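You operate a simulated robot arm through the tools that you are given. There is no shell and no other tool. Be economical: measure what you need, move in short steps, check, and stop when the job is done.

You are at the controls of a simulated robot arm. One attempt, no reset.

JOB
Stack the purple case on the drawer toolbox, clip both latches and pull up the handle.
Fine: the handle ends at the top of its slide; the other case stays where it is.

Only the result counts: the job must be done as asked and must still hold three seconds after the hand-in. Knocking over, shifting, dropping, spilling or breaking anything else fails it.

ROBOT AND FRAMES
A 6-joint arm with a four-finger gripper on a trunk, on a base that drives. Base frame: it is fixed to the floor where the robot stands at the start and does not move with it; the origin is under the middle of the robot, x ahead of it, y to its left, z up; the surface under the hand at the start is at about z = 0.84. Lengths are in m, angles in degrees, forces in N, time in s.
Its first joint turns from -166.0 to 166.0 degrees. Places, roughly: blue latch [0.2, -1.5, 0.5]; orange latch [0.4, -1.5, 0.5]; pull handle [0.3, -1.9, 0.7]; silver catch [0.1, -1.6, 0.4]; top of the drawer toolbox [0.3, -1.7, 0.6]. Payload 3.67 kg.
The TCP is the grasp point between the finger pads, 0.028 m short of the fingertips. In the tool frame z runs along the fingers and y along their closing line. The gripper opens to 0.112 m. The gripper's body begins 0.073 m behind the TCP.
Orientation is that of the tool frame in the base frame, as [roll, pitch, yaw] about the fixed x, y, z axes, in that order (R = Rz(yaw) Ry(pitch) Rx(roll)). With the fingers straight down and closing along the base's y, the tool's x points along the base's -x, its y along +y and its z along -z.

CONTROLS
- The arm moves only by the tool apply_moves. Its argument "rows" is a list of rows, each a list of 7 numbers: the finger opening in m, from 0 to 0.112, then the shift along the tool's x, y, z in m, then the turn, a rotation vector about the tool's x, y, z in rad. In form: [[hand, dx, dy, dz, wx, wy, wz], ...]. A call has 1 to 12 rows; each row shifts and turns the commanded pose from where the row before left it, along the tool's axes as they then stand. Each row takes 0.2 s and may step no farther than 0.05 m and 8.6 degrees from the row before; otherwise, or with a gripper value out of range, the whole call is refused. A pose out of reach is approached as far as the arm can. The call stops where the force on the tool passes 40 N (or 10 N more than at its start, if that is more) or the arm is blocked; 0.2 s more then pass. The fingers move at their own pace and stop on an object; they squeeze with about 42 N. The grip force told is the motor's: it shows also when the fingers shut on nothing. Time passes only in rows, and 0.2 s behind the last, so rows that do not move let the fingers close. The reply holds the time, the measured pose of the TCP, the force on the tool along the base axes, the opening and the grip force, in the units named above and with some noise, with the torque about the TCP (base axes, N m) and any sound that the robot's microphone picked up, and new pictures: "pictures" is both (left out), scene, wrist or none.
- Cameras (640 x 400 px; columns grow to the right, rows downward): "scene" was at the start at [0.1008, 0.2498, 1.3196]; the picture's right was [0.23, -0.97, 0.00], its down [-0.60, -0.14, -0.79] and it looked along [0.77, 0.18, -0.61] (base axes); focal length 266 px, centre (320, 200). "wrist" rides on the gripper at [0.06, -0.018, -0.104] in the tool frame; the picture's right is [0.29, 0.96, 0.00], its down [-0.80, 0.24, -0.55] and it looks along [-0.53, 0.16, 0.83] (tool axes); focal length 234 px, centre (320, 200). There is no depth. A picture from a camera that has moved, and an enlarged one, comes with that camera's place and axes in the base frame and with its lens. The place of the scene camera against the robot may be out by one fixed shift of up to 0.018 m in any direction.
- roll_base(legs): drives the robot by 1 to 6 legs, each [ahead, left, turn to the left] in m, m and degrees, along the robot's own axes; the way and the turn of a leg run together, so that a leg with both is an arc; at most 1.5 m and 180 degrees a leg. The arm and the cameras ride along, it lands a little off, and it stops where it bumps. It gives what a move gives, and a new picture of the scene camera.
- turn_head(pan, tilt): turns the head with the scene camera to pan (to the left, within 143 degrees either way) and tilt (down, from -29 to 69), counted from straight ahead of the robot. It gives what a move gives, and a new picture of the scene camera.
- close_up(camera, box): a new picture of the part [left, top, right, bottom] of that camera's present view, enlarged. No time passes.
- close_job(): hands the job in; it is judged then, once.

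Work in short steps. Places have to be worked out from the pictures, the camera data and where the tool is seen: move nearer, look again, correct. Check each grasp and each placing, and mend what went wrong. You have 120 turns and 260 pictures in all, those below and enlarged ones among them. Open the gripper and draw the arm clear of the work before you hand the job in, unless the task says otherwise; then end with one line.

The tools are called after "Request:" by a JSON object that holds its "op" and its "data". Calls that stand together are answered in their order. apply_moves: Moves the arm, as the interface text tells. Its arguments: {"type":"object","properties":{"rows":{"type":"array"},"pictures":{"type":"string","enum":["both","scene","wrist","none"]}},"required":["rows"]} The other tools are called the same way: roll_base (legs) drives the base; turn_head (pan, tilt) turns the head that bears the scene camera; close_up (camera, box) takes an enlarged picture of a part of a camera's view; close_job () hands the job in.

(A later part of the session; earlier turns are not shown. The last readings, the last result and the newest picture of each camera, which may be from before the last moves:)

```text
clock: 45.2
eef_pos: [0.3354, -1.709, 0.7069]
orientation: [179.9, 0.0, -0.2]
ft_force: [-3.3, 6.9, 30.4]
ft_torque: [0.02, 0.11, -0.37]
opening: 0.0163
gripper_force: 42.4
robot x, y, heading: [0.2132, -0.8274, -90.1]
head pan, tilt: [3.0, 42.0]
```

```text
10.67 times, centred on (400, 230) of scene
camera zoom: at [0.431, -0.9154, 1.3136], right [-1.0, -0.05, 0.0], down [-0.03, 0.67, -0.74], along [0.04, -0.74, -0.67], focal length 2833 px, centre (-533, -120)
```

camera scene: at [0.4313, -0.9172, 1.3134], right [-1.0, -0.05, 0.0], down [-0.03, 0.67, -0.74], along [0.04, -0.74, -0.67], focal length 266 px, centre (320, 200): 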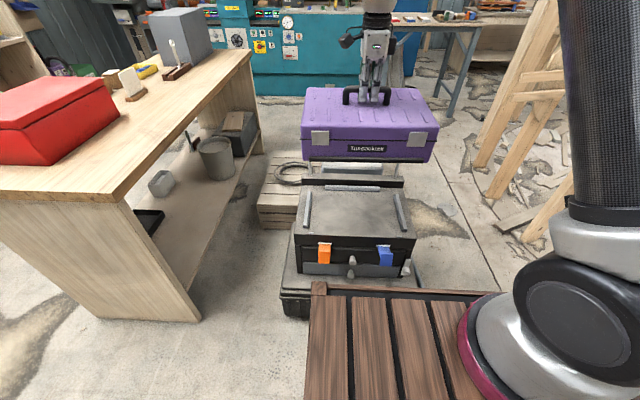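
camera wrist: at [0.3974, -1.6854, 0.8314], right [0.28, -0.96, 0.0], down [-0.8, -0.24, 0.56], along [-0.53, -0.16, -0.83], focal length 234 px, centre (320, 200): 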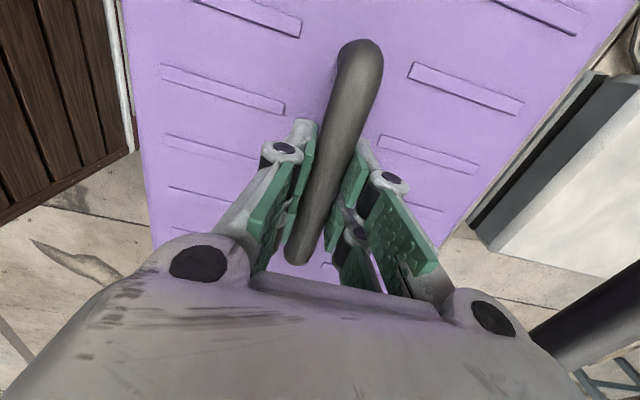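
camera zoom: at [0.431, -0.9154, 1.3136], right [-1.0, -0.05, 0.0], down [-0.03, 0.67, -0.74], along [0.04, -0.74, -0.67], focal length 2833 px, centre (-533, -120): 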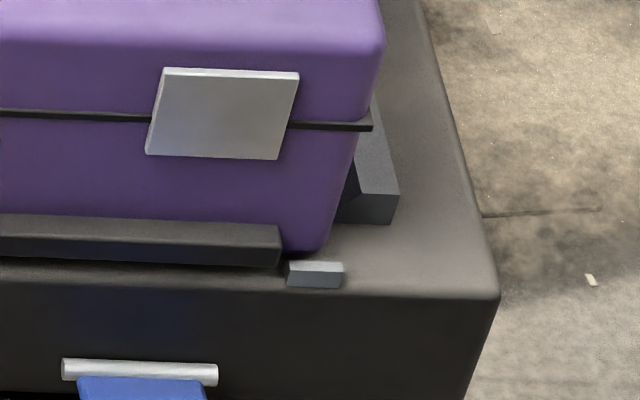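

The side fit looks good, and there is about 8 mm of room to the front stubs. The +y push suggests the back edge is riding the rear rail, so I lift a little, move 5 mm forward and lower again.

Request:
{"op": "apply_moves", "data": {"rows": [[0.0, 0, 0, -0.006, 0, 0, 0], [0.0, 0, -0.005, 0, 0, 0, 0], [0.0, 0, 0, 0.004, 0, 0, 0], [0.0, 0, 0, 0.004, 0, 0, 0], [0.0, 0, 0, 0.003, 0, 0, 0], [0.0, 0, 0, 0.003, 0, 0, 0]], "pictures": "none"}}

Request:
{"op": "close_up", "data": {"camera": "scene", "box": [300, 215, 360, 245]}}

Request:
{"op": "close_up", "data": {"camera": "scene", "box": [370, 215, 430, 245]}}

```text
clock: 46.6
eef_pos: [0.3365, -1.7049, 0.6992]
orientation: [179.8, -0.1, -0.2]
ft_force: [4.5, -29.0, 22.3]
ft_torque: [0.26, -0.08, 0.61]
opening: 0.0184
gripper_force: 42.3
robot x, y, heading: [0.2161, -0.8263, -90.0]
head pan, tilt: [3.0, 42.0]
```

```text
10.67 times, centred on (330, 230) of scene
camera zoom: at [0.4314, -0.9169, 1.3135], right [-1.0, -0.05, 0.0], down [-0.03, 0.67, -0.74], along [0.04, -0.74, -0.67], focal length 2833 px, centre (213, -120)
```

zoom: 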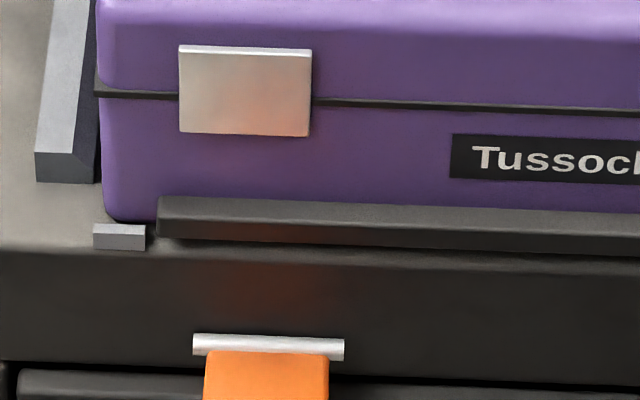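

```text
10.67 times, centred on (400, 230) of scene
camera zoom: at [0.4314, -0.9169, 1.3135], right [-1.0, -0.05, 0.0], down [-0.03, 0.67, -0.74], along [0.04, -0.74, -0.67], focal length 2833 px, centre (-533, -120)
```

zoom: 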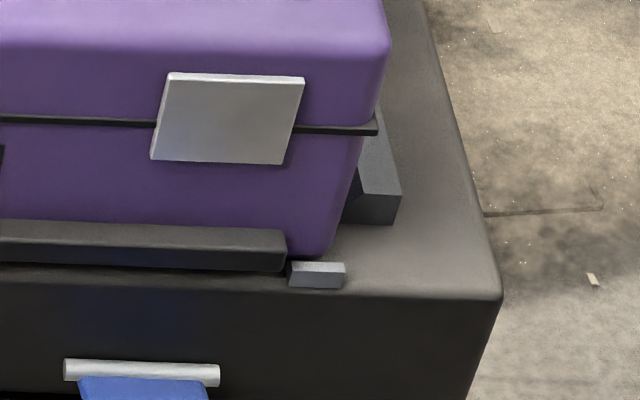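

The case dropped 8 mm and now sits just behind the stubs. I ease off the forward push, check the force, then release.

Request:
{"op": "apply_moves", "data": {"rows": [[0.0, 0, 0.003, -0.001, 0, 0, 0], [0.0, 0, 0, 0, 0, 0, 0]], "pictures": "none"}}

```text
clock: 47.2
eef_pos: [0.3361, -1.7047, 0.6969]
orientation: [-179.7, 0.1, -0.2]
ft_force: [11.3, -16.7, 8.4]
ft_torque: [0.19, -0.56, 0.46]
opening: 0.0189
gripper_force: 42.3
robot x, y, heading: [0.2141, -0.8299, -90.1]
head pan, tilt: [3.0, 42.0]
```

The forces are falling and the case settled 2 mm more. I open the fingers and rise a little to inspect the seating.

Request:
{"op": "apply_moves", "data": {"rows": [[0.03, 0, 0, 0, 0, 0, 0], [0.06, 0, 0, 0, 0, 0, 0], [0.112, 0, 0, 0, 0, 0, 0], [0.112, 0, 0, -0.03, 0, 0, 0], [0.112, 0, 0, -0.04, 0, 0, 0], [0.112, 0, 0, -0.04, 0, 0, 0]]}}

Request:
{"op": "close_up", "data": {"camera": "scene", "box": [290, 150, 430, 260]}}

```text
clock: 48.6
eef_pos: [0.3345, -1.7058, 0.8074]
orientation: [-179.8, 0.2, -0.3]
ft_force: [-0.6, -0.3, -0.7]
ft_torque: [0.01, 0.0, -0.04]
opening: 0.1121
gripper_force: 0.1
robot x, y, heading: [0.2156, -0.8247, -89.8]
head pan, tilt: [3.0, 42.0]
camera scene: at [0.4314, -0.9171, 1.3134], right [-1.0, -0.05, 0.0], down [-0.03, 0.67, -0.74], along [0.04, -0.74, -0.67], focal length 266 px, centre (320, 200)
camera wrist: at [0.3958, -1.6902, 0.9116], right [0.28, -0.96, 0.0], down [-0.8, -0.24, 0.56], along [-0.53, -0.16, -0.83], focal length 234 px, centre (320, 200)
```

scene: 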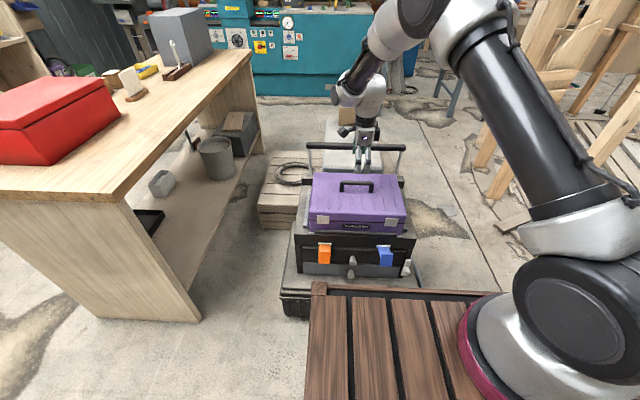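
wrist: 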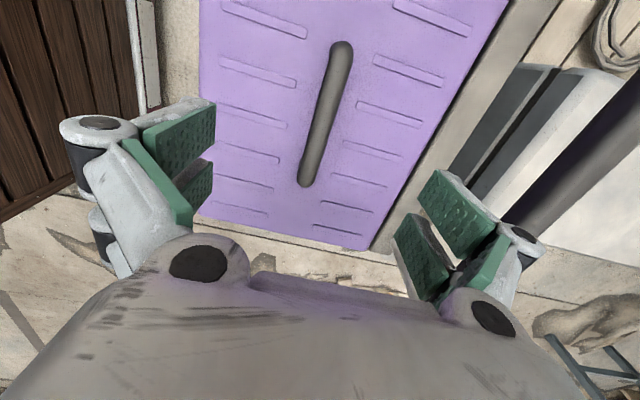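

```text
3.64 times, centred on (360, 205) of scene
camera zoom: at [0.4314, -0.9171, 1.3134], right [-1.0, -0.05, 0.0], down [-0.03, 0.67, -0.74], along [0.04, -0.74, -0.67], focal length 966 px, centre (174, 182)
```

zoom: 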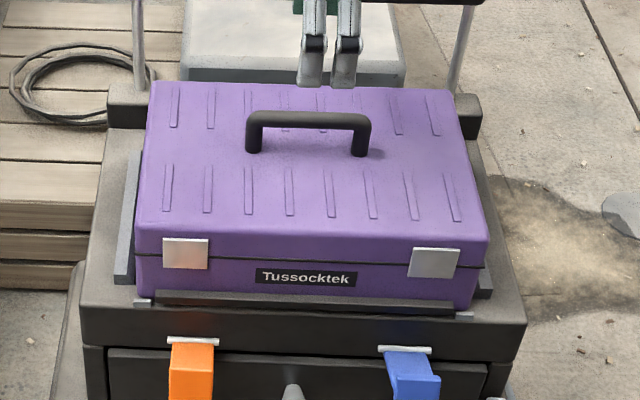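

The case is seated square between the rails and stubs. For the latches, I raise the arm, draw it back toward the robot and turn the gripper so it closes along x.

Request:
{"op": "apply_moves", "data": {"rows": [[0.112, 0, 0, -0.05, 0, 0, 0], [0.112, 0.018, -0.04, 0, 0, 0, 0], [0.112, 0.018, -0.04, 0, 0, 0, 0], [0.112, 0.018, -0.04, 0, 0, 0, 0], [0.112, 0.018, -0.04, 0, 0, 0, 0], [0.112, 0.018, -0.04, 0, 0, 0, 0], [0.112, 0.018, -0.04, 0, 0, 0, 0]], "pictures": "none"}}

Request:
{"op": "apply_moves", "data": {"rows": [[0.112, 0, 0, 0, 0, 0, -0.1428], [0.112, 0, 0, 0, 0, 0, -0.1428], [0.112, 0, 0, 0, 0, 0, -0.1428], [0.112, 0, 0, 0, 0, 0, -0.1428], [0.112, 0, 0, 0, 0, 0, -0.1428], [0.112, 0, 0, 0, 0, 0, -0.1428], [0.112, 0, 0, 0, 0, 0, -0.1428], [0.112, 0, 0, 0, 0, 0, -0.1428], [0.112, 0, 0, 0, 0, 0, -0.1428], [0.112, 0, 0, 0, 0, 0, -0.1428], [0.112, 0, 0, 0, 0, 0, -0.1428]], "pictures": "wrist"}}

Request:
{"op": "close_up", "data": {"camera": "scene", "box": [290, 220, 430, 290]}}

```text
clock: 50.2
eef_pos: [0.4461, -1.4687, 0.8584]
orientation: [-179.9, 0.1, -0.3]
ft_force: [-0.5, -0.4, 0.0]
ft_torque: [0.01, -0.03, 0.0]
opening: 0.1121
gripper_force: 0.0
robot x, y, heading: [0.2205, -0.8267, -90.3]
head pan, tilt: [3.0, 42.0]
```

```text
clock: 52.6
eef_pos: [0.4446, -1.4681, 0.8562]
orientation: [-179.9, -0.1, 90.0]
ft_force: [0.3, 0.4, 0.2]
ft_torque: [-0.02, 0.0, 0.03]
opening: 0.112
gripper_force: 0.1
robot x, y, heading: [0.2175, -0.8299, -90.1]
head pan, tilt: [3.0, 42.0]
camera wrist: at [0.4279, -1.4088, 0.9625], right [0.96, 0.29, 0.0], down [0.24, -0.8, 0.55], along [0.16, -0.53, -0.83], focal length 234 px, centre (320, 200)
```

wrist: 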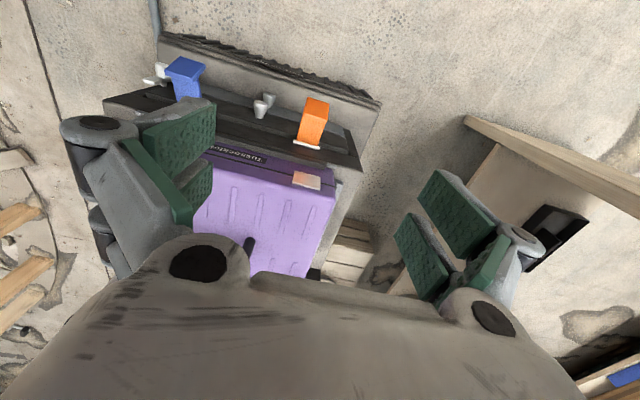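

```text
4.57 times, centred on (360, 255) of scene
camera zoom: at [0.4314, -0.9168, 1.3134], right [-1.0, -0.05, 0.0], down [-0.03, 0.67, -0.74], along [0.04, -0.74, -0.67], focal length 1214 px, centre (137, -51)
```

zoom: 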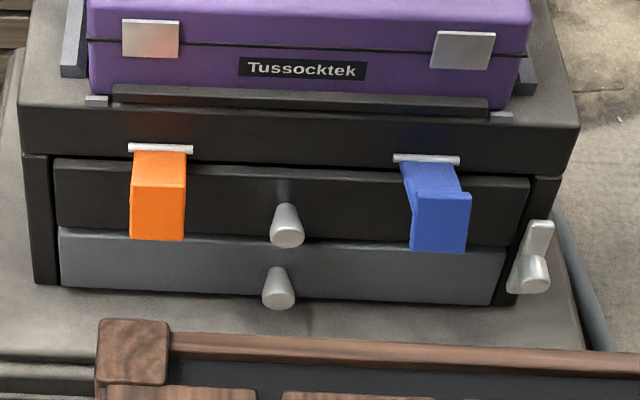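

Triangulating the orange latch: its pin is near (0.449, −1.586, 0.50), and the arm sticks out roughly horizontally to y ≈ −1.50 with a lip at the end. It should swing up and hook over the case's black ledge. I back the base off 12 cm for room and tilt the tool 43° forward.

Request:
{"op": "roll_base", "data": {"legs": [[-0.12, 0, 0]]}}

Request:
{"op": "apply_moves", "data": {"rows": [[0.112, 0, 0, 0, 0, -0.15, 0], [0.112, 0, 0, 0, 0, -0.15, 0], [0.112, 0, 0, 0, 0, -0.15, 0], [0.112, 0, 0, 0, 0, -0.15, 0], [0.112, 0, 0, 0, 0, -0.15, 0]], "pictures": "none"}}

Request:
{"op": "apply_moves", "data": {"rows": [[0.112, 0.016, 0.0007, 0.039, 0, 0, 0], [0.112, 0.016, 0.0007, 0.039, 0, 0, 0], [0.112, 0.016, 0.0007, 0.039, 0, 0, 0], [0.112, 0.016, 0.0007, 0.039, 0, 0, 0]]}}

```text
clock: 53.8
eef_pos: [0.4425, -1.3488, 0.859]
orientation: [-179.8, -0.1, 89.6]
ft_force: [-1.2, -0.6, 0.0]
ft_torque: [-0.02, -0.01, -0.01]
opening: 0.1119
gripper_force: 0.1
robot x, y, heading: [0.2151, -0.7055, -90.1]
head pan, tilt: [3.0, 42.0]
camera scene: at [0.4313, -0.7978, 1.3134], right [-1.0, -0.05, 0.0], down [-0.03, 0.67, -0.74], along [0.04, -0.74, -0.67], focal length 266 px, centre (320, 200)
```

scene: 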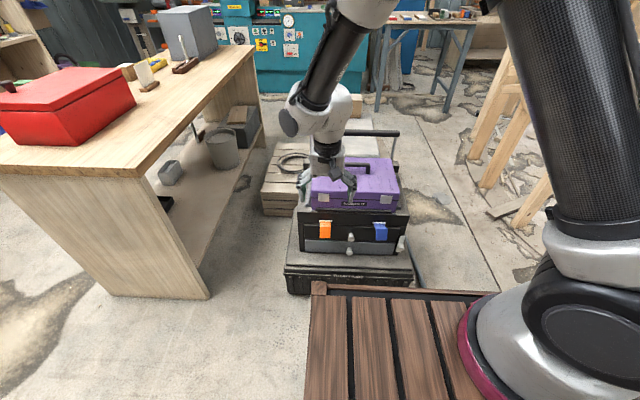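

```text
clock: 55.0
eef_pos: [0.444, -1.3484, 0.8584]
orientation: [-179.5, 42.8, 89.8]
ft_force: [0.8, 0.2, 0.3]
ft_torque: [-0.01, 0.0, 0.02]
opening: 0.1121
gripper_force: 0.1
robot x, y, heading: [0.2131, -0.7078, -90.4]
head pan, tilt: [3.0, 42.0]
```

```text
clock: 56.0
eef_pos: [0.491, -1.4462, 0.7535]
orientation: [-178.8, 42.6, 90.2]
ft_force: [-0.1, 0.1, 0.1]
ft_torque: [0.04, 0.02, -0.01]
opening: 0.112
gripper_force: 0.2
out of reach, approached as far as the arm can: row 1, 2, 3, 4
robot x, y, heading: [0.2159, -0.7113, -90.4]
head pan, tilt: [3.0, 42.0]
camera scene: at [0.4312, -0.7976, 1.3135], right [-1.0, -0.05, 0.0], down [-0.03, 0.67, -0.74], along [0.04, -0.74, -0.67], focal length 266 px, centre (320, 200)
camera wrist: at [0.4756, -1.332, 0.7907], right [0.96, 0.2, -0.21], down [0.25, -0.21, 0.94], along [0.15, -0.96, -0.26], focal length 234 px, centre (320, 200)
```

scene: 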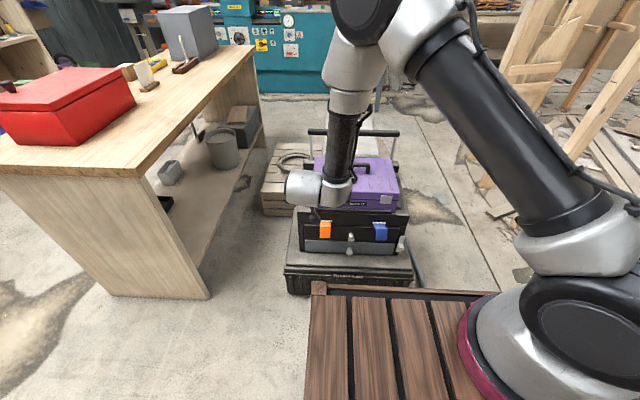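
wrist: 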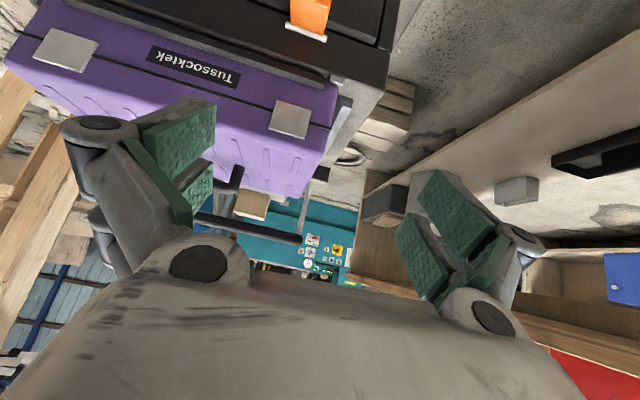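

The tilted tool is too close to the robot to reach, because the wrist gets folded. I back off another 15 cm and check where the arm stands with a null move.

Request:
{"op": "roll_base", "data": {"legs": [[-0.16, 0, 0]]}}

Request:
{"op": "apply_moves", "data": {"rows": [[0.112, 0, 0, 0, 0, 0, 0]], "pictures": "wrist"}}

```text
clock: 57.4
eef_pos: [0.4939, -1.2883, 0.7543]
orientation: [-178.7, 42.6, 90.5]
ft_force: [0.4, -0.4, -0.3]
ft_torque: [0.0, 0.01, 0.0]
opening: 0.1123
gripper_force: 0.1
robot x, y, heading: [0.2155, -0.5537, -90.1]
head pan, tilt: [3.0, 42.0]
camera scene: at [0.4319, -0.6406, 1.3134], right [-1.0, -0.05, 0.0], down [-0.04, 0.67, -0.74], along [0.04, -0.74, -0.67], focal length 266 px, centre (320, 200)
```

scene: 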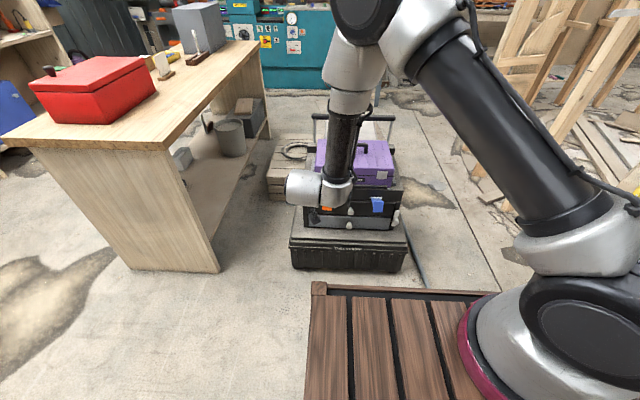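

```text
clock: 57.8
eef_pos: [0.4947, -1.2875, 0.7543]
orientation: [-178.8, 42.5, 90.5]
ft_force: [-0.3, 0.0, -0.3]
ft_torque: [-0.01, -0.02, -0.02]
opening: 0.112
gripper_force: 0.0
robot x, y, heading: [0.216, -0.5515, -89.8]
head pan, tilt: [3.0, 42.0]
camera wrist: at [0.4781, -1.1745, 0.7908], right [0.96, 0.21, -0.21], down [0.25, -0.21, 0.94], along [0.15, -0.95, -0.26], focal length 234 px, centre (320, 200)
```

wrist: 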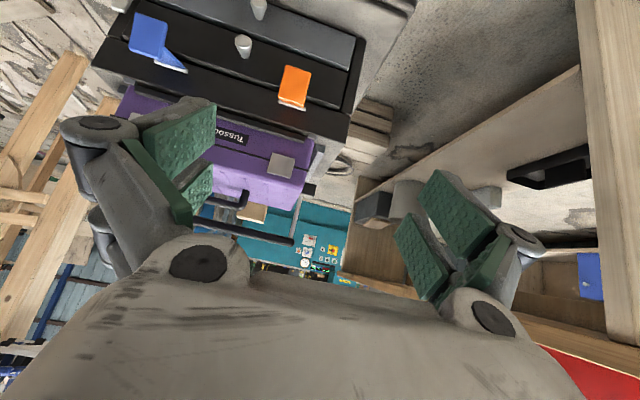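

There is more room now. The latches show clearly in the (inverted) wrist view. I advance toward the orange latch.

Request:
{"op": "apply_moves", "data": {"rows": [[0.112, -0.001, -0.009, 0.0435, 0, 0, 0], [0.112, -0.001, -0.009, 0.0435, 0, 0, 0], [0.112, -0.001, -0.009, 0.0435, 0, 0, 0], [0.112, -0.001, -0.009, 0.0435, 0, 0, 0], [0.112, -0.001, -0.009, 0.0435, 0, 0, 0]]}}

```text
clock: 59.0
eef_pos: [0.4467, -1.4407, 0.597]
orientation: [-178.8, 42.6, 90.5]
ft_force: [-0.5, -0.9, -0.2]
ft_torque: [0.04, 0.0, 0.01]
opening: 0.1117
gripper_force: 0.1
robot x, y, heading: [0.2126, -0.5539, -90.1]
head pan, tilt: [3.0, 42.0]
camera scene: at [0.432, -0.6403, 1.3134], right [-1.0, -0.05, 0.0], down [-0.04, 0.67, -0.74], along [0.04, -0.74, -0.67], focal length 266 px, centre (320, 200)
camera wrist: at [0.4307, -1.326, 0.6348], right [0.96, 0.21, -0.21], down [0.25, -0.21, 0.94], along [0.15, -0.95, -0.26], focal length 234 px, centre (320, 200)
```

scene: 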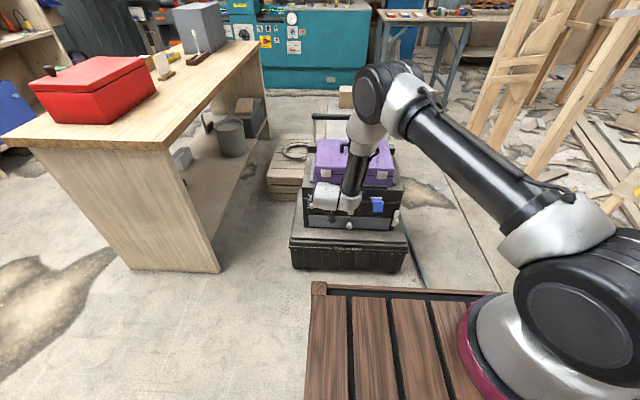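
wrist: 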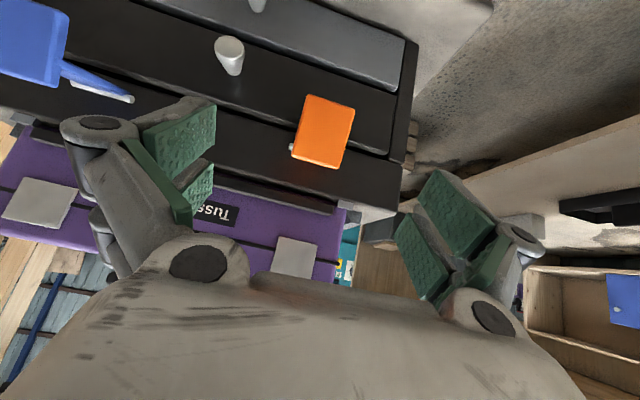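

The orange tab is centred near (0.447, −1.495, 0.53). I narrow the fingers to 7 cm and advance so they straddle it.

Request:
{"op": "apply_moves", "data": {"rows": [[0.07, 0.001, 0, 0.03, 0, 0, 0], [0.07, 0.001, 0, 0.03, 0, 0, 0], [0.07, 0.001, 0, 0.015, 0, 0, 0]]}}

Request:
{"op": "close_up", "data": {"camera": "scene", "box": [290, 150, 410, 230]}}

```text
clock: 59.8
eef_pos: [0.4451, -1.4885, 0.5399]
orientation: [-178.9, 42.6, 90.5]
ft_force: [0.4, 1.0, 0.2]
ft_torque: [0.0, -0.01, -0.03]
opening: 0.0699
gripper_force: 0.0
robot x, y, heading: [0.2164, -0.5508, -90.3]
head pan, tilt: [3.0, 42.0]
camera scene: at [0.4319, -0.6406, 1.3134], right [-1.0, -0.05, 0.0], down [-0.04, 0.67, -0.74], along [0.04, -0.74, -0.67], focal length 266 px, centre (320, 200)
camera wrist: at [0.4291, -1.375, 0.5767], right [0.96, 0.21, -0.21], down [0.25, -0.21, 0.94], along [0.15, -0.95, -0.26], focal length 234 px, centre (320, 200)
```

scene: 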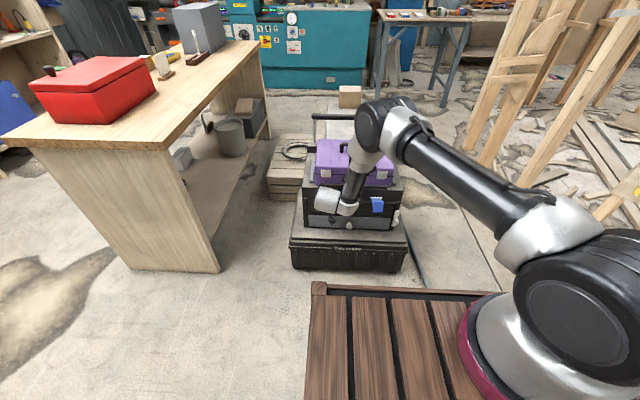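
wrist: 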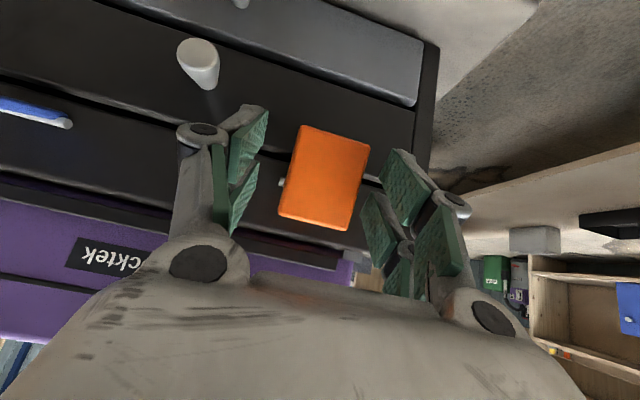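

```text
5.00 times, centred on (350, 190) of scene
camera zoom: at [0.4319, -0.6406, 1.3134], right [-1.0, -0.05, 0.0], down [-0.04, 0.67, -0.74], along [0.04, -0.74, -0.67], focal length 1328 px, centre (170, 250)
```

zoom: 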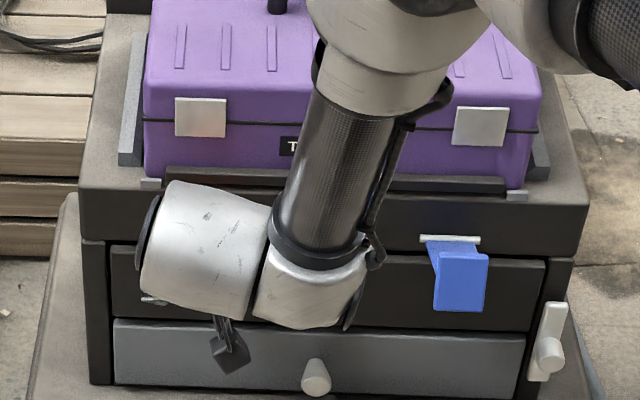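

The tab sits right between the pads at TCP depth. I close on it.

Request:
{"op": "apply_moves", "data": {"rows": [[0.05, 0, 0.001, 0.005, 0, 0, 0], [0.0, 0, 0, 0, 0, 0, 0], [0.0, 0, 0, 0, 0, 0, 0]], "pictures": "wrist"}}

```text
clock: 60.6
eef_pos: [0.4487, -1.49, 0.5358]
orientation: [-178.8, 42.6, 90.7]
ft_force: [23.7, 5.2, 0.5]
ft_torque: [0.14, -0.63, 0.43]
opening: 0.0432
gripper_force: 45.7
robot x, y, heading: [0.214, -0.5507, -89.9]
head pan, tilt: [3.0, 42.0]
camera wrist: at [0.4319, -1.3773, 0.573], right [0.95, 0.21, -0.21], down [0.25, -0.21, 0.94], along [0.15, -0.95, -0.26], focal length 234 px, centre (320, 200)
```

wrist: 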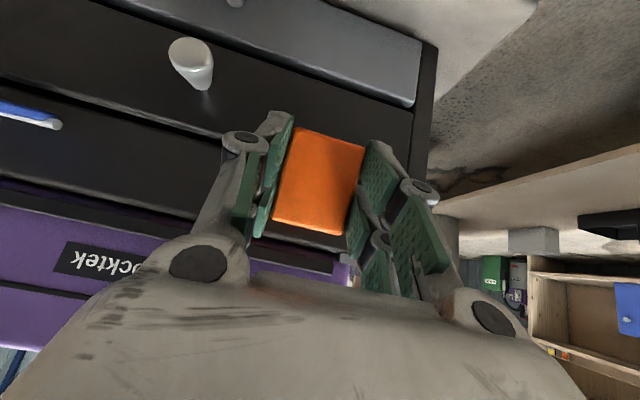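

The grip is good at 43 mm, slightly off-centre. I shift 4 mm to relieve it and start the upward arc.

Request:
{"op": "apply_moves", "data": {"rows": [[0.0, 0, 0.004, 0, 0, 0, 0], [0.0, -0.0115, 0, -0.0043, 0, 0, 0], [0.0, -0.0115, 0, -0.0043, 0, 0, 0]], "pictures": "wrist"}}

```text
clock: 61.4
eef_pos: [0.4493, -1.5002, 0.5551]
orientation: [-178.7, 42.3, 90.3]
ft_force: [-0.8, 11.7, -15.5]
ft_torque: [1.58, -0.04, -0.12]
opening: 0.0435
gripper_force: 44.8
robot x, y, heading: [0.215, -0.5566, -90.1]
head pan, tilt: [3.0, 42.0]
camera wrist: at [0.4329, -1.387, 0.5928], right [0.96, 0.2, -0.21], down [0.25, -0.22, 0.94], along [0.15, -0.95, -0.26], focal length 234 px, centre (320, 200)
```

wrist: 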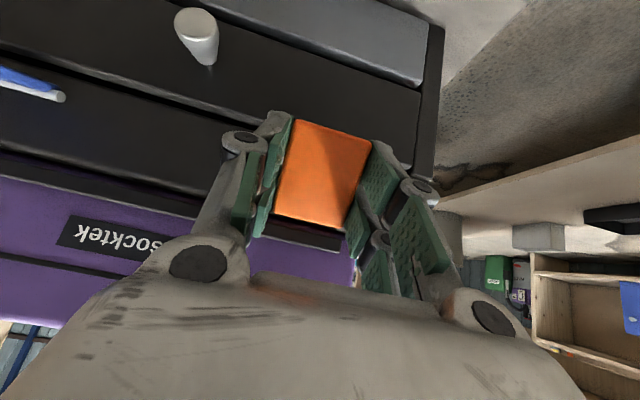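

The latch follows, but the pads resist rotating. I continue the arc while turning the tool with the latch.

Request:
{"op": "apply_moves", "data": {"rows": [[0.0, 0, 0, 0, 0, 0.12, 0], [0.0, -0.0141, 0, -0.0023, 0, 0.15, 0], [0.0, -0.0141, 0, -0.0023, 0, 0.15, 0]], "pictures": "both"}}

```text
clock: 62.1
eef_pos: [0.4494, -1.5133, 0.5692]
orientation: [-177.6, 28.2, 92.5]
ft_force: [-3.4, 10.5, 12.1]
ft_torque: [-0.08, -0.91, -2.02]
opening: 0.0441
gripper_force: 45.8
out of reach, approached as far as the arm can: row 3
robot x, y, heading: [0.2147, -0.55, -90.1]
head pan, tilt: [3.0, 42.0]
stopped in row 3: the force on the tool passed its limit at 87 N (the readings are from after the stop); the commanded pose is now the measured one
camera scene: at [0.4314, -0.6398, 1.3135], right [-1.0, -0.05, 0.0], down [-0.04, 0.67, -0.74], along [0.04, -0.74, -0.67], focal length 266 px, centre (320, 200)
camera wrist: at [0.4314, -1.4129, 0.6348], right [0.95, 0.28, -0.17], down [0.28, -0.44, 0.86], along [0.16, -0.86, -0.49], focal length 234 px, centre (320, 200)
```

scene: 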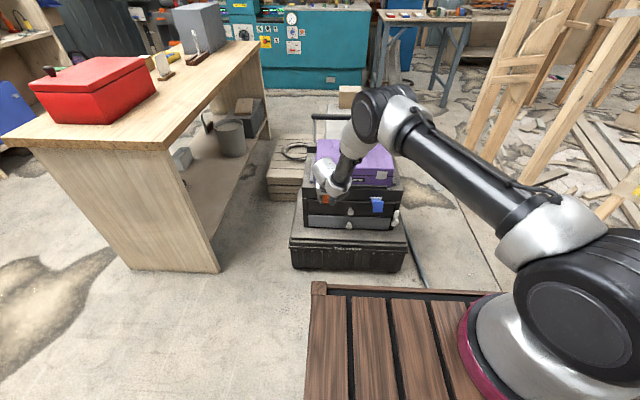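
wrist: 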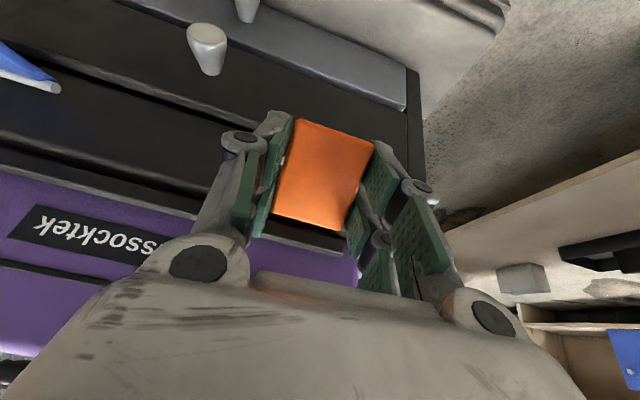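

Reach ran out with the latch at roughly 45°. I release the tab, see whether the latch stays, and back the hand straight out along its axis.

Request:
{"op": "apply_moves", "data": {"rows": [[0.07, 0, 0, 0, 0, 0, 0], [0.07, 0, 0, -0.03, 0, 0, 0], [0.07, 0, 0, -0.04, 0, 0, 0]], "pictures": "wrist"}}

Request:
{"op": "close_up", "data": {"camera": "scene", "box": [290, 150, 410, 230]}}

```text
clock: 62.9
eef_pos: [0.4489, -1.4807, 0.6295]
orientation: [-177.4, 28.0, 92.7]
ft_force: [-0.8, 0.6, -0.2]
ft_torque: [0.0, 0.0, -0.01]
opening: 0.07
gripper_force: 0.1
robot x, y, heading: [0.2173, -0.5515, -90.0]
head pan, tilt: [3.0, 42.0]
camera wrist: at [0.4322, -1.3805, 0.6945], right [0.94, 0.28, -0.17], down [0.29, -0.44, 0.85], along [0.16, -0.86, -0.49], focal length 234 px, centre (320, 200)
```

wrist: 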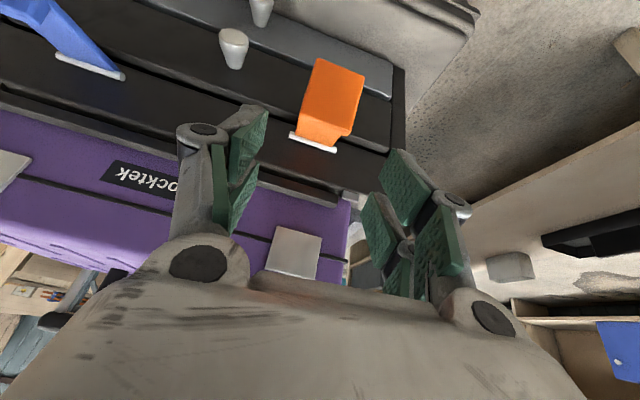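

```text
5.00 times, centred on (350, 190) of scene
camera zoom: at [0.4317, -0.6409, 1.3134], right [-1.0, -0.05, 0.0], down [-0.04, 0.67, -0.74], along [0.04, -0.74, -0.67], focal length 1328 px, centre (170, 250)
```

zoom: 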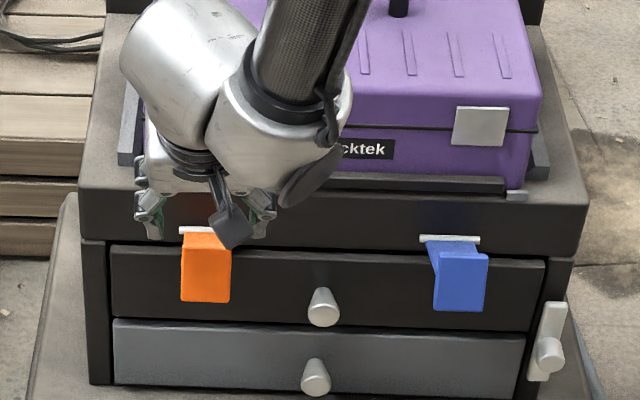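

Released, the latch fell back to its rest position. I withdraw the hand, restore the tilt, and bring the base 13 cm closer so the whole arc is in reach.

Request:
{"op": "apply_moves", "data": {"rows": [[0.07, 0.021, 0, -0.04, 0, 0, 0], [0.07, 0.021, 0, -0.04, 0, 0, 0], [0.07, 0.021, 0, -0.04, 0, 0, 0.03], [0.07, 0.021, 0, -0.04, 0, -0.1, 0.03]], "pictures": "none"}}

Request:
{"op": "roll_base", "data": {"legs": [[0.13, 0, 0]]}}

Request:
{"op": "close_up", "data": {"camera": "scene", "box": [290, 160, 410, 240]}}

```text
clock: 63.9
eef_pos: [0.4527, -1.3306, 0.7327]
orientation: [-179.5, 34.1, 88.8]
ft_force: [-0.6, 0.1, 0.5]
ft_torque: [0.0, 0.01, 0.01]
opening: 0.0701
gripper_force: 0.1
robot x, y, heading: [0.2153, -0.5472, -90.2]
head pan, tilt: [3.0, 42.0]
```

```text
clock: 65.2
eef_pos: [0.4548, -1.4582, 0.7312]
orientation: [-179.4, 33.9, 89.0]
ft_force: [-0.1, -0.8, -0.9]
ft_torque: [-0.02, 0.0, 0.03]
opening: 0.0702
gripper_force: 0.1
robot x, y, heading: [0.2174, -0.6815, -90.2]
head pan, tilt: [3.0, 42.0]
camera scene: at [0.4319, -0.7689, 1.3134], right [-1.0, -0.05, 0.0], down [-0.04, 0.67, -0.74], along [0.04, -0.74, -0.67], focal length 266 px, centre (320, 200)
```

scene: 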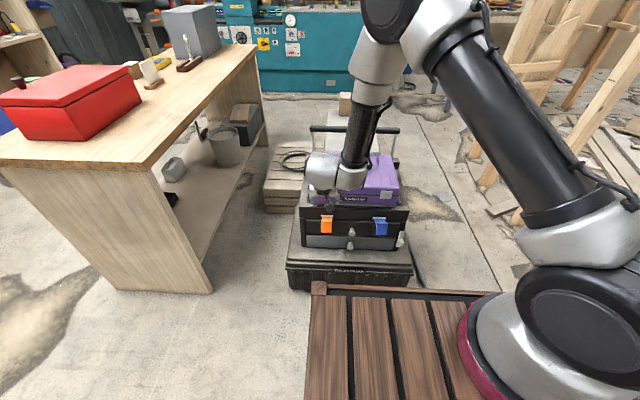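

```text
5.00 times, centred on (350, 200) of scene
camera zoom: at [0.4319, -0.7689, 1.3134], right [-1.0, -0.05, 0.0], down [-0.04, 0.67, -0.74], along [0.04, -0.74, -0.67], focal length 1328 px, centre (170, 200)
```

zoom: 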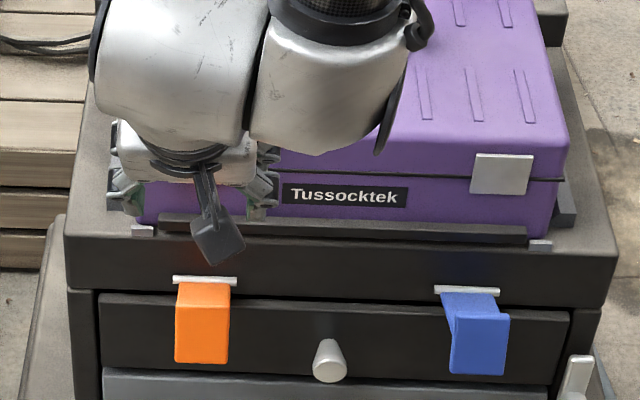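

The base is well placed. I move down to the orange tab again.

Request:
{"op": "apply_moves", "data": {"rows": [[0.075, 0.0165, -0.001, 0.036, 0, 0, 0], [0.075, 0.0165, -0.001, 0.036, 0, 0, 0], [0.075, 0.0165, -0.001, 0.036, 0, 0, 0], [0.075, 0.0165, -0.001, 0.036, 0, 0, 0], [0.075, 0.0165, -0.001, 0.03, 0, 0, 0]], "pictures": "wrist"}}

```text
clock: 66.4
eef_pos: [0.4577, -1.5015, 0.5448]
orientation: [-178.7, 33.8, 89.3]
ft_force: [-0.5, 0.0, 0.1]
ft_torque: [0.0, 0.04, -0.01]
opening: 0.075
gripper_force: 0.0
out of reach, approached as far as the arm can: row 3, 4, 5
robot x, y, heading: [0.2159, -0.6764, -90.1]
head pan, tilt: [3.0, 42.0]
camera wrist: at [0.443, -1.3938, 0.5997], right [0.96, 0.22, -0.18], down [0.25, -0.36, 0.9], along [0.13, -0.91, -0.4], focal length 234 px, centre (320, 200)
```

wrist: 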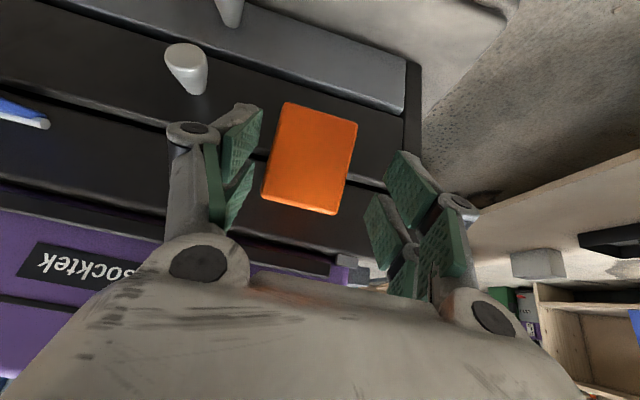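

The tab is between the pads, about 5 mm off-centre. I correct in x and close.

Request:
{"op": "apply_moves", "data": {"rows": [[0.06, 0.0, -0.006, 0, 0, 0, 0], [0.041, 0, 0, 0, 0, 0, 0], [0.041, 0, 0, 0, 0, 0, 0]], "pictures": "wrist"}}

```text
clock: 67.2
eef_pos: [0.4519, -1.5031, 0.5453]
orientation: [-178.6, 33.7, 89.1]
ft_force: [-14.3, -1.9, -0.5]
ft_torque: [0.15, 0.15, 0.04]
opening: 0.0479
gripper_force: 6.8
robot x, y, heading: [0.2128, -0.6805, -89.7]
head pan, tilt: [3.0, 42.0]
camera wrist: at [0.4377, -1.3961, 0.6006], right [0.96, 0.21, -0.18], down [0.25, -0.36, 0.9], along [0.13, -0.91, -0.4], focal length 234 px, centre (320, 200)
```

wrist: 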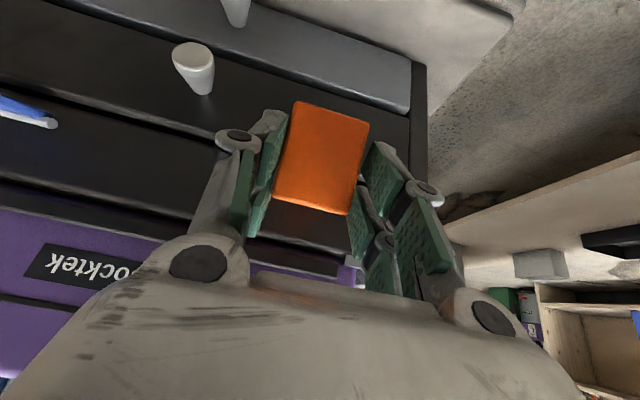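

The tab contact is one-sided. Before committing I want the latch geometry, so I open the fingers and zoom in on both latches.

Request:
{"op": "apply_moves", "data": {"rows": [[0.075, 0, 0, 0, 0, 0, 0]], "pictures": "none"}}

Request:
{"op": "close_up", "data": {"camera": "scene", "box": [370, 205, 410, 230]}}

Request:
{"op": "close_up", "data": {"camera": "wrist", "box": [0, 60, 120, 160]}}

```text
clock: 67.6
eef_pos: [0.4533, -1.5037, 0.546]
orientation: [-178.5, 33.7, 89.4]
ft_force: [-0.3, -1.0, -0.1]
ft_torque: [0.0, -0.01, -0.03]
opening: 0.075
gripper_force: 0.2
robot x, y, heading: [0.2149, -0.6821, -89.8]
head pan, tilt: [3.0, 42.0]
```

```text
16.00 times, centred on (390, 218) of scene
camera zoom: at [0.4321, -0.7688, 1.3134], right [-1.0, -0.05, 0.0], down [-0.04, 0.67, -0.74], along [0.04, -0.74, -0.67], focal length 4250 px, centre (-800, -80)
```

zoom: 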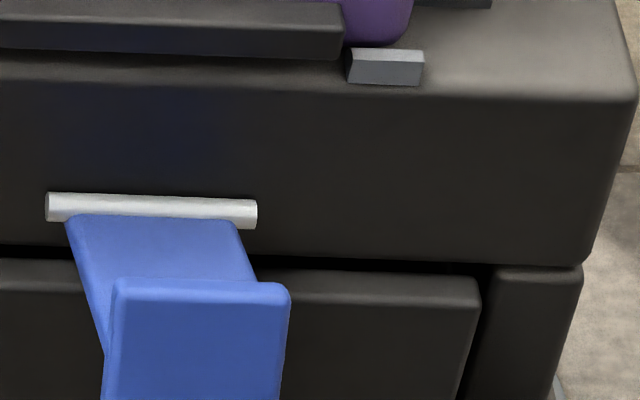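

```text
4.00 times, centred on (60, 110) of wrist
camera zoom: at [0.4394, -1.396, 0.601], right [0.96, 0.22, -0.18], down [0.25, -0.36, 0.9], along [0.13, -0.91, -0.4], focal length 937 px, centre (1360, 560)
```

zoom: 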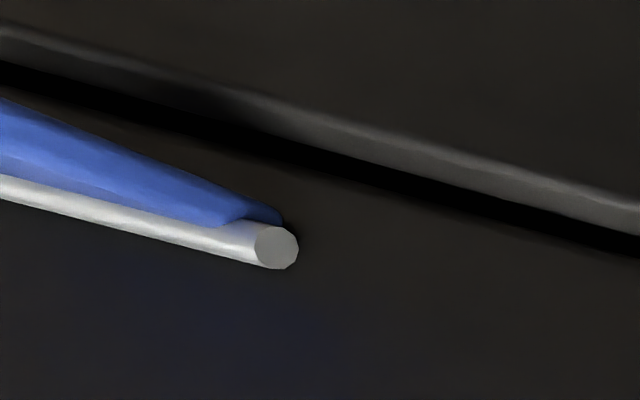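

The blue latch's shape is now clear: a wide arm runs out nearly horizontally from the pin, with a lip turned up at its end. So each latch swings up and its lip hooks over the case's ledge, and I can push it from beneath with closed fingers. I withdraw, back the base slightly and set the tilt to 43°.

Request:
{"op": "apply_moves", "data": {"rows": [[0.075, 0, 0, -0.04, 0, 0, 0], [0.05, 0, 0, -0.04, 0, 0, 0], [0.0, 0, 0, 0, 0, -0.08, 0], [0.0, 0, 0, 0, 0, -0.08, 0]], "pictures": "none"}}

Request:
{"op": "roll_base", "data": {"legs": [[-0.09, 0, 0]]}}

Request:
{"op": "apply_moves", "data": {"rows": [[0, 0, 0, 0, 0, 0, 0]], "pictures": "wrist"}}

```text
clock: 68.6
eef_pos: [0.4847, -1.4962, 0.6275]
orientation: [-177.9, 42.8, 90.0]
ft_force: [-0.3, -0.4, 0.0]
ft_torque: [-0.03, 0.0, 0.02]
opening: 0.0
gripper_force: 35.3
out of reach, approached as far as the arm can: row 1, 2, 3, 4
robot x, y, heading: [0.2161, -0.6827, -90.0]
head pan, tilt: [3.0, 42.0]
```

```text
clock: 69.7
eef_pos: [0.484, -1.4082, 0.6275]
orientation: [-177.9, 42.7, 90.0]
ft_force: [0.1, -0.5, 0.5]
ft_torque: [-0.02, 0.03, -0.01]
opening: 0.0
gripper_force: 35.8
robot x, y, heading: [0.2151, -0.595, -89.9]
head pan, tilt: [3.0, 42.0]
camera scene: at [0.4318, -0.6805, 1.3134], right [-1.0, -0.05, 0.0], down [-0.04, 0.67, -0.74], along [0.04, -0.74, -0.67], focal length 266 px, centre (320, 200)
```

scene: 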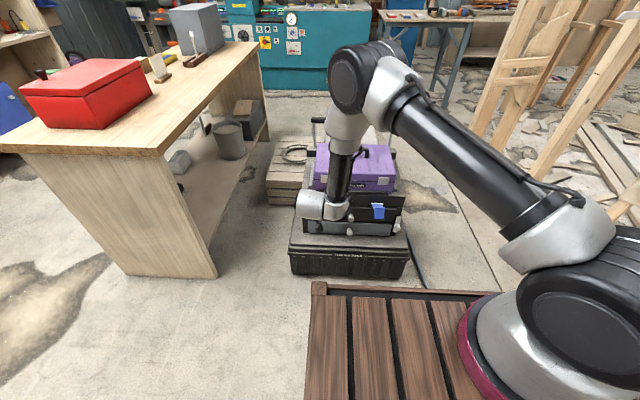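

```text
clock: 70.1
eef_pos: [0.4833, -1.4083, 0.6273]
orientation: [-177.9, 42.7, 89.8]
ft_force: [0.5, -0.3, -0.2]
ft_torque: [0.01, -0.03, 0.03]
opening: 0.0
gripper_force: 36.3
robot x, y, heading: [0.2182, -0.5926, -90.0]
head pan, tilt: [3.0, 42.0]
camera wrist: at [0.4705, -1.2941, 0.6646], right [0.96, 0.19, -0.22], down [0.26, -0.22, 0.94], along [0.13, -0.96, -0.26], focal length 234 px, centre (320, 200)
```

wrist: 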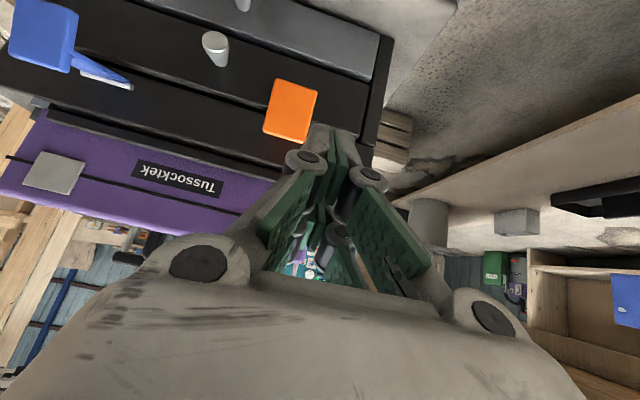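

I move the closed fingers to below and in front of the orange latch.

Request:
{"op": "apply_moves", "data": {"rows": [[0, 0.0164, -0.0068, 0.0316, 0, 0, 0], [0, 0.0164, -0.0068, 0.0316, 0, 0, 0], [0, 0.0164, -0.0068, 0.0316, 0, 0, 0], [0, 0.0164, -0.0068, 0.0316, 0, 0, 0], [0, 0.0164, -0.0068, 0.0316, 0, 0, 0]], "pictures": "wrist"}}

Request:
{"op": "close_up", "data": {"camera": "scene", "box": [280, 150, 420, 240]}}

```text
clock: 71.3
eef_pos: [0.4456, -1.452, 0.4562]
orientation: [-177.7, 42.7, 90.0]
ft_force: [-0.2, -0.5, -0.5]
ft_torque: [0.02, 0.01, 0.0]
opening: 0.0001
gripper_force: 35.5
robot x, y, heading: [0.2156, -0.5943, -89.7]
head pan, tilt: [3.0, 42.0]
camera wrist: at [0.4329, -1.3385, 0.4934], right [0.96, 0.19, -0.22], down [0.26, -0.22, 0.94], along [0.13, -0.96, -0.26], focal length 234 px, centre (320, 200)
```

wrist: 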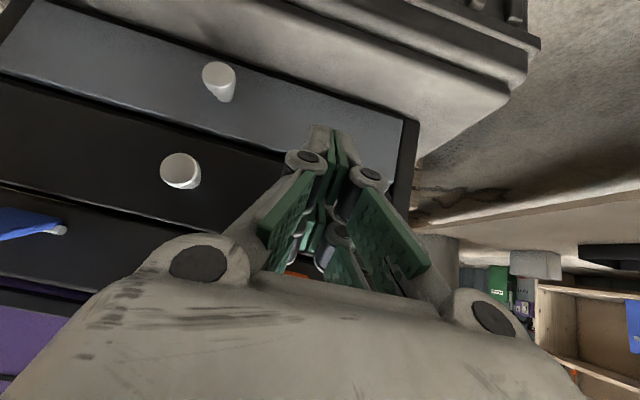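

```text
4.44 times, centred on (350, 195) of scene
camera zoom: at [0.4318, -0.6803, 1.3134], right [-1.0, -0.05, 0.0], down [-0.04, 0.67, -0.74], along [0.04, -0.74, -0.67], focal length 1180 px, centre (187, 222)
```

zoom: 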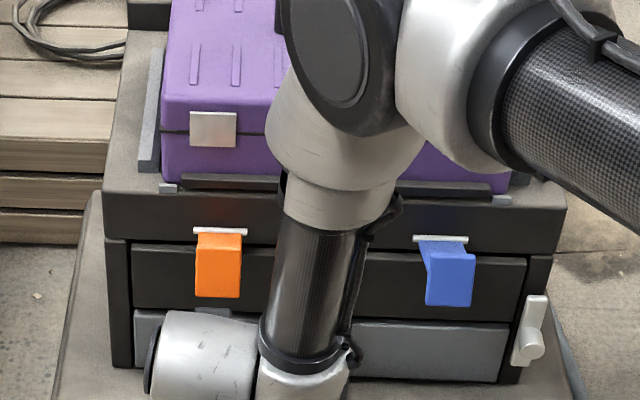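

The latch is just above the fingers. I push up and inward in small steps along the arc.

Request:
{"op": "apply_moves", "data": {"rows": [[0, -0.016, 0.002, 0, 0, 0, 0], [0, -0.016, 0.001, 0, 0, 0, 0], [0, -0.015, 0, 0, 0, 0, 0], [0, -0.024, 0, -0.022, 0, 0, 0]], "pictures": "wrist"}}

Request:
{"op": "close_up", "data": {"camera": "scene", "box": [280, 150, 420, 240]}}

```text
clock: 72.3
eef_pos: [0.4467, -1.4906, 0.5215]
orientation: [-178.0, 42.7, 89.9]
ft_force: [0.2, 0.3, -0.5]
ft_torque: [-0.03, 0.0, 0.03]
opening: 0.0
gripper_force: 35.4
robot x, y, heading: [0.2093, -0.5934, -90.0]
head pan, tilt: [3.0, 42.0]
camera wrist: at [0.4345, -1.3776, 0.5584], right [0.96, 0.19, -0.22], down [0.26, -0.22, 0.94], along [0.13, -0.96, -0.26], focal length 234 px, centre (320, 200)
```

wrist: 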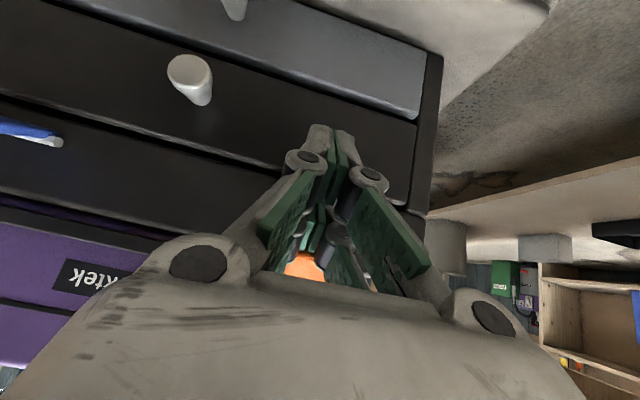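

```text
4.44 times, centred on (350, 195) of scene
camera zoom: at [0.4318, -0.6806, 1.3134], right [-1.0, -0.05, 0.0], down [-0.04, 0.67, -0.74], along [0.04, -0.74, -0.67], focal length 1180 px, centre (187, 222)
```

zoom: 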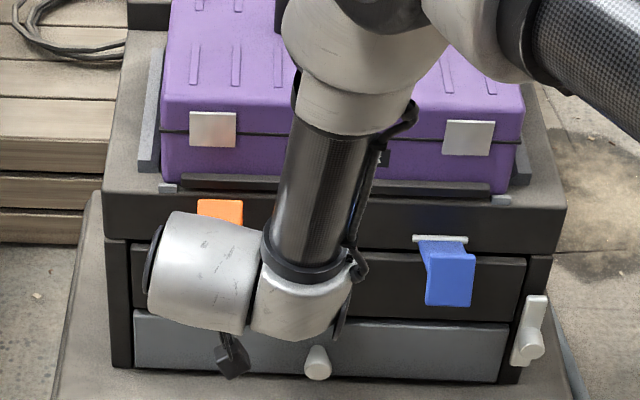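

The orange latch is rising freely on the finger. I continue along the arc.

Request:
{"op": "apply_moves", "data": {"rows": [[0, -0.0258, 0, -0.0082, 0, 0, 0], [0, -0.0162, 0, -0.0028, 0, 0, 0], [0, -0.017, 0, 0.0007, 0, 0, 0]], "pictures": "wrist"}}

Request:
{"op": "close_up", "data": {"camera": "scene", "box": [280, 150, 420, 240]}}

```text
clock: 73.2
eef_pos: [0.4477, -1.5196, 0.5626]
orientation: [-177.6, 41.7, 90.3]
ft_force: [0.1, 5.9, -3.4]
ft_torque: [-0.05, -0.01, 0.02]
opening: 0.0061
gripper_force: 35.5
robot x, y, heading: [0.2142, -0.5911, -90.0]
head pan, tilt: [3.0, 42.0]
stopped in row 3: the force on the tool passed its limit at 43 N (the readings are from after the stop); the commanded pose is now the measured one
camera wrist: at [0.4341, -1.4073, 0.6018], right [0.96, 0.19, -0.22], down [0.26, -0.23, 0.94], along [0.13, -0.95, -0.27], focal length 234 px, centre (320, 200)
```

wrist: 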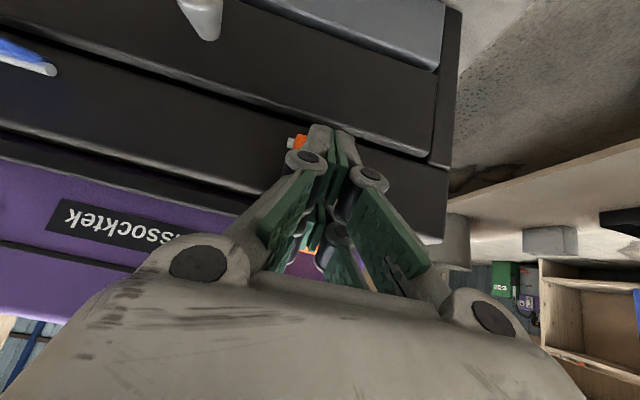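

```text
4.44 times, centred on (350, 195) of scene
camera zoom: at [0.4319, -0.6799, 1.3134], right [-1.0, -0.05, 0.0], down [-0.04, 0.67, -0.74], along [0.04, -0.74, -0.67], focal length 1180 px, centre (187, 222)
```

zoom: 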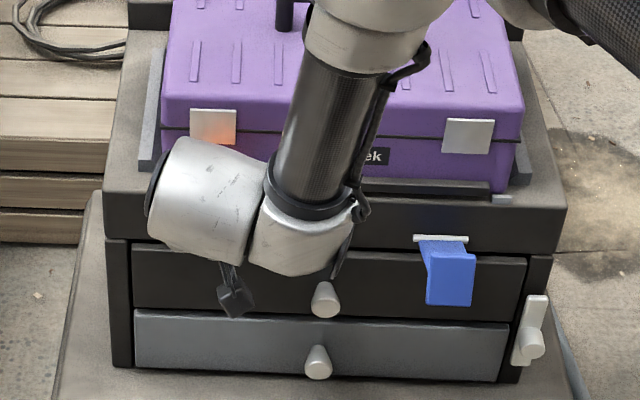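

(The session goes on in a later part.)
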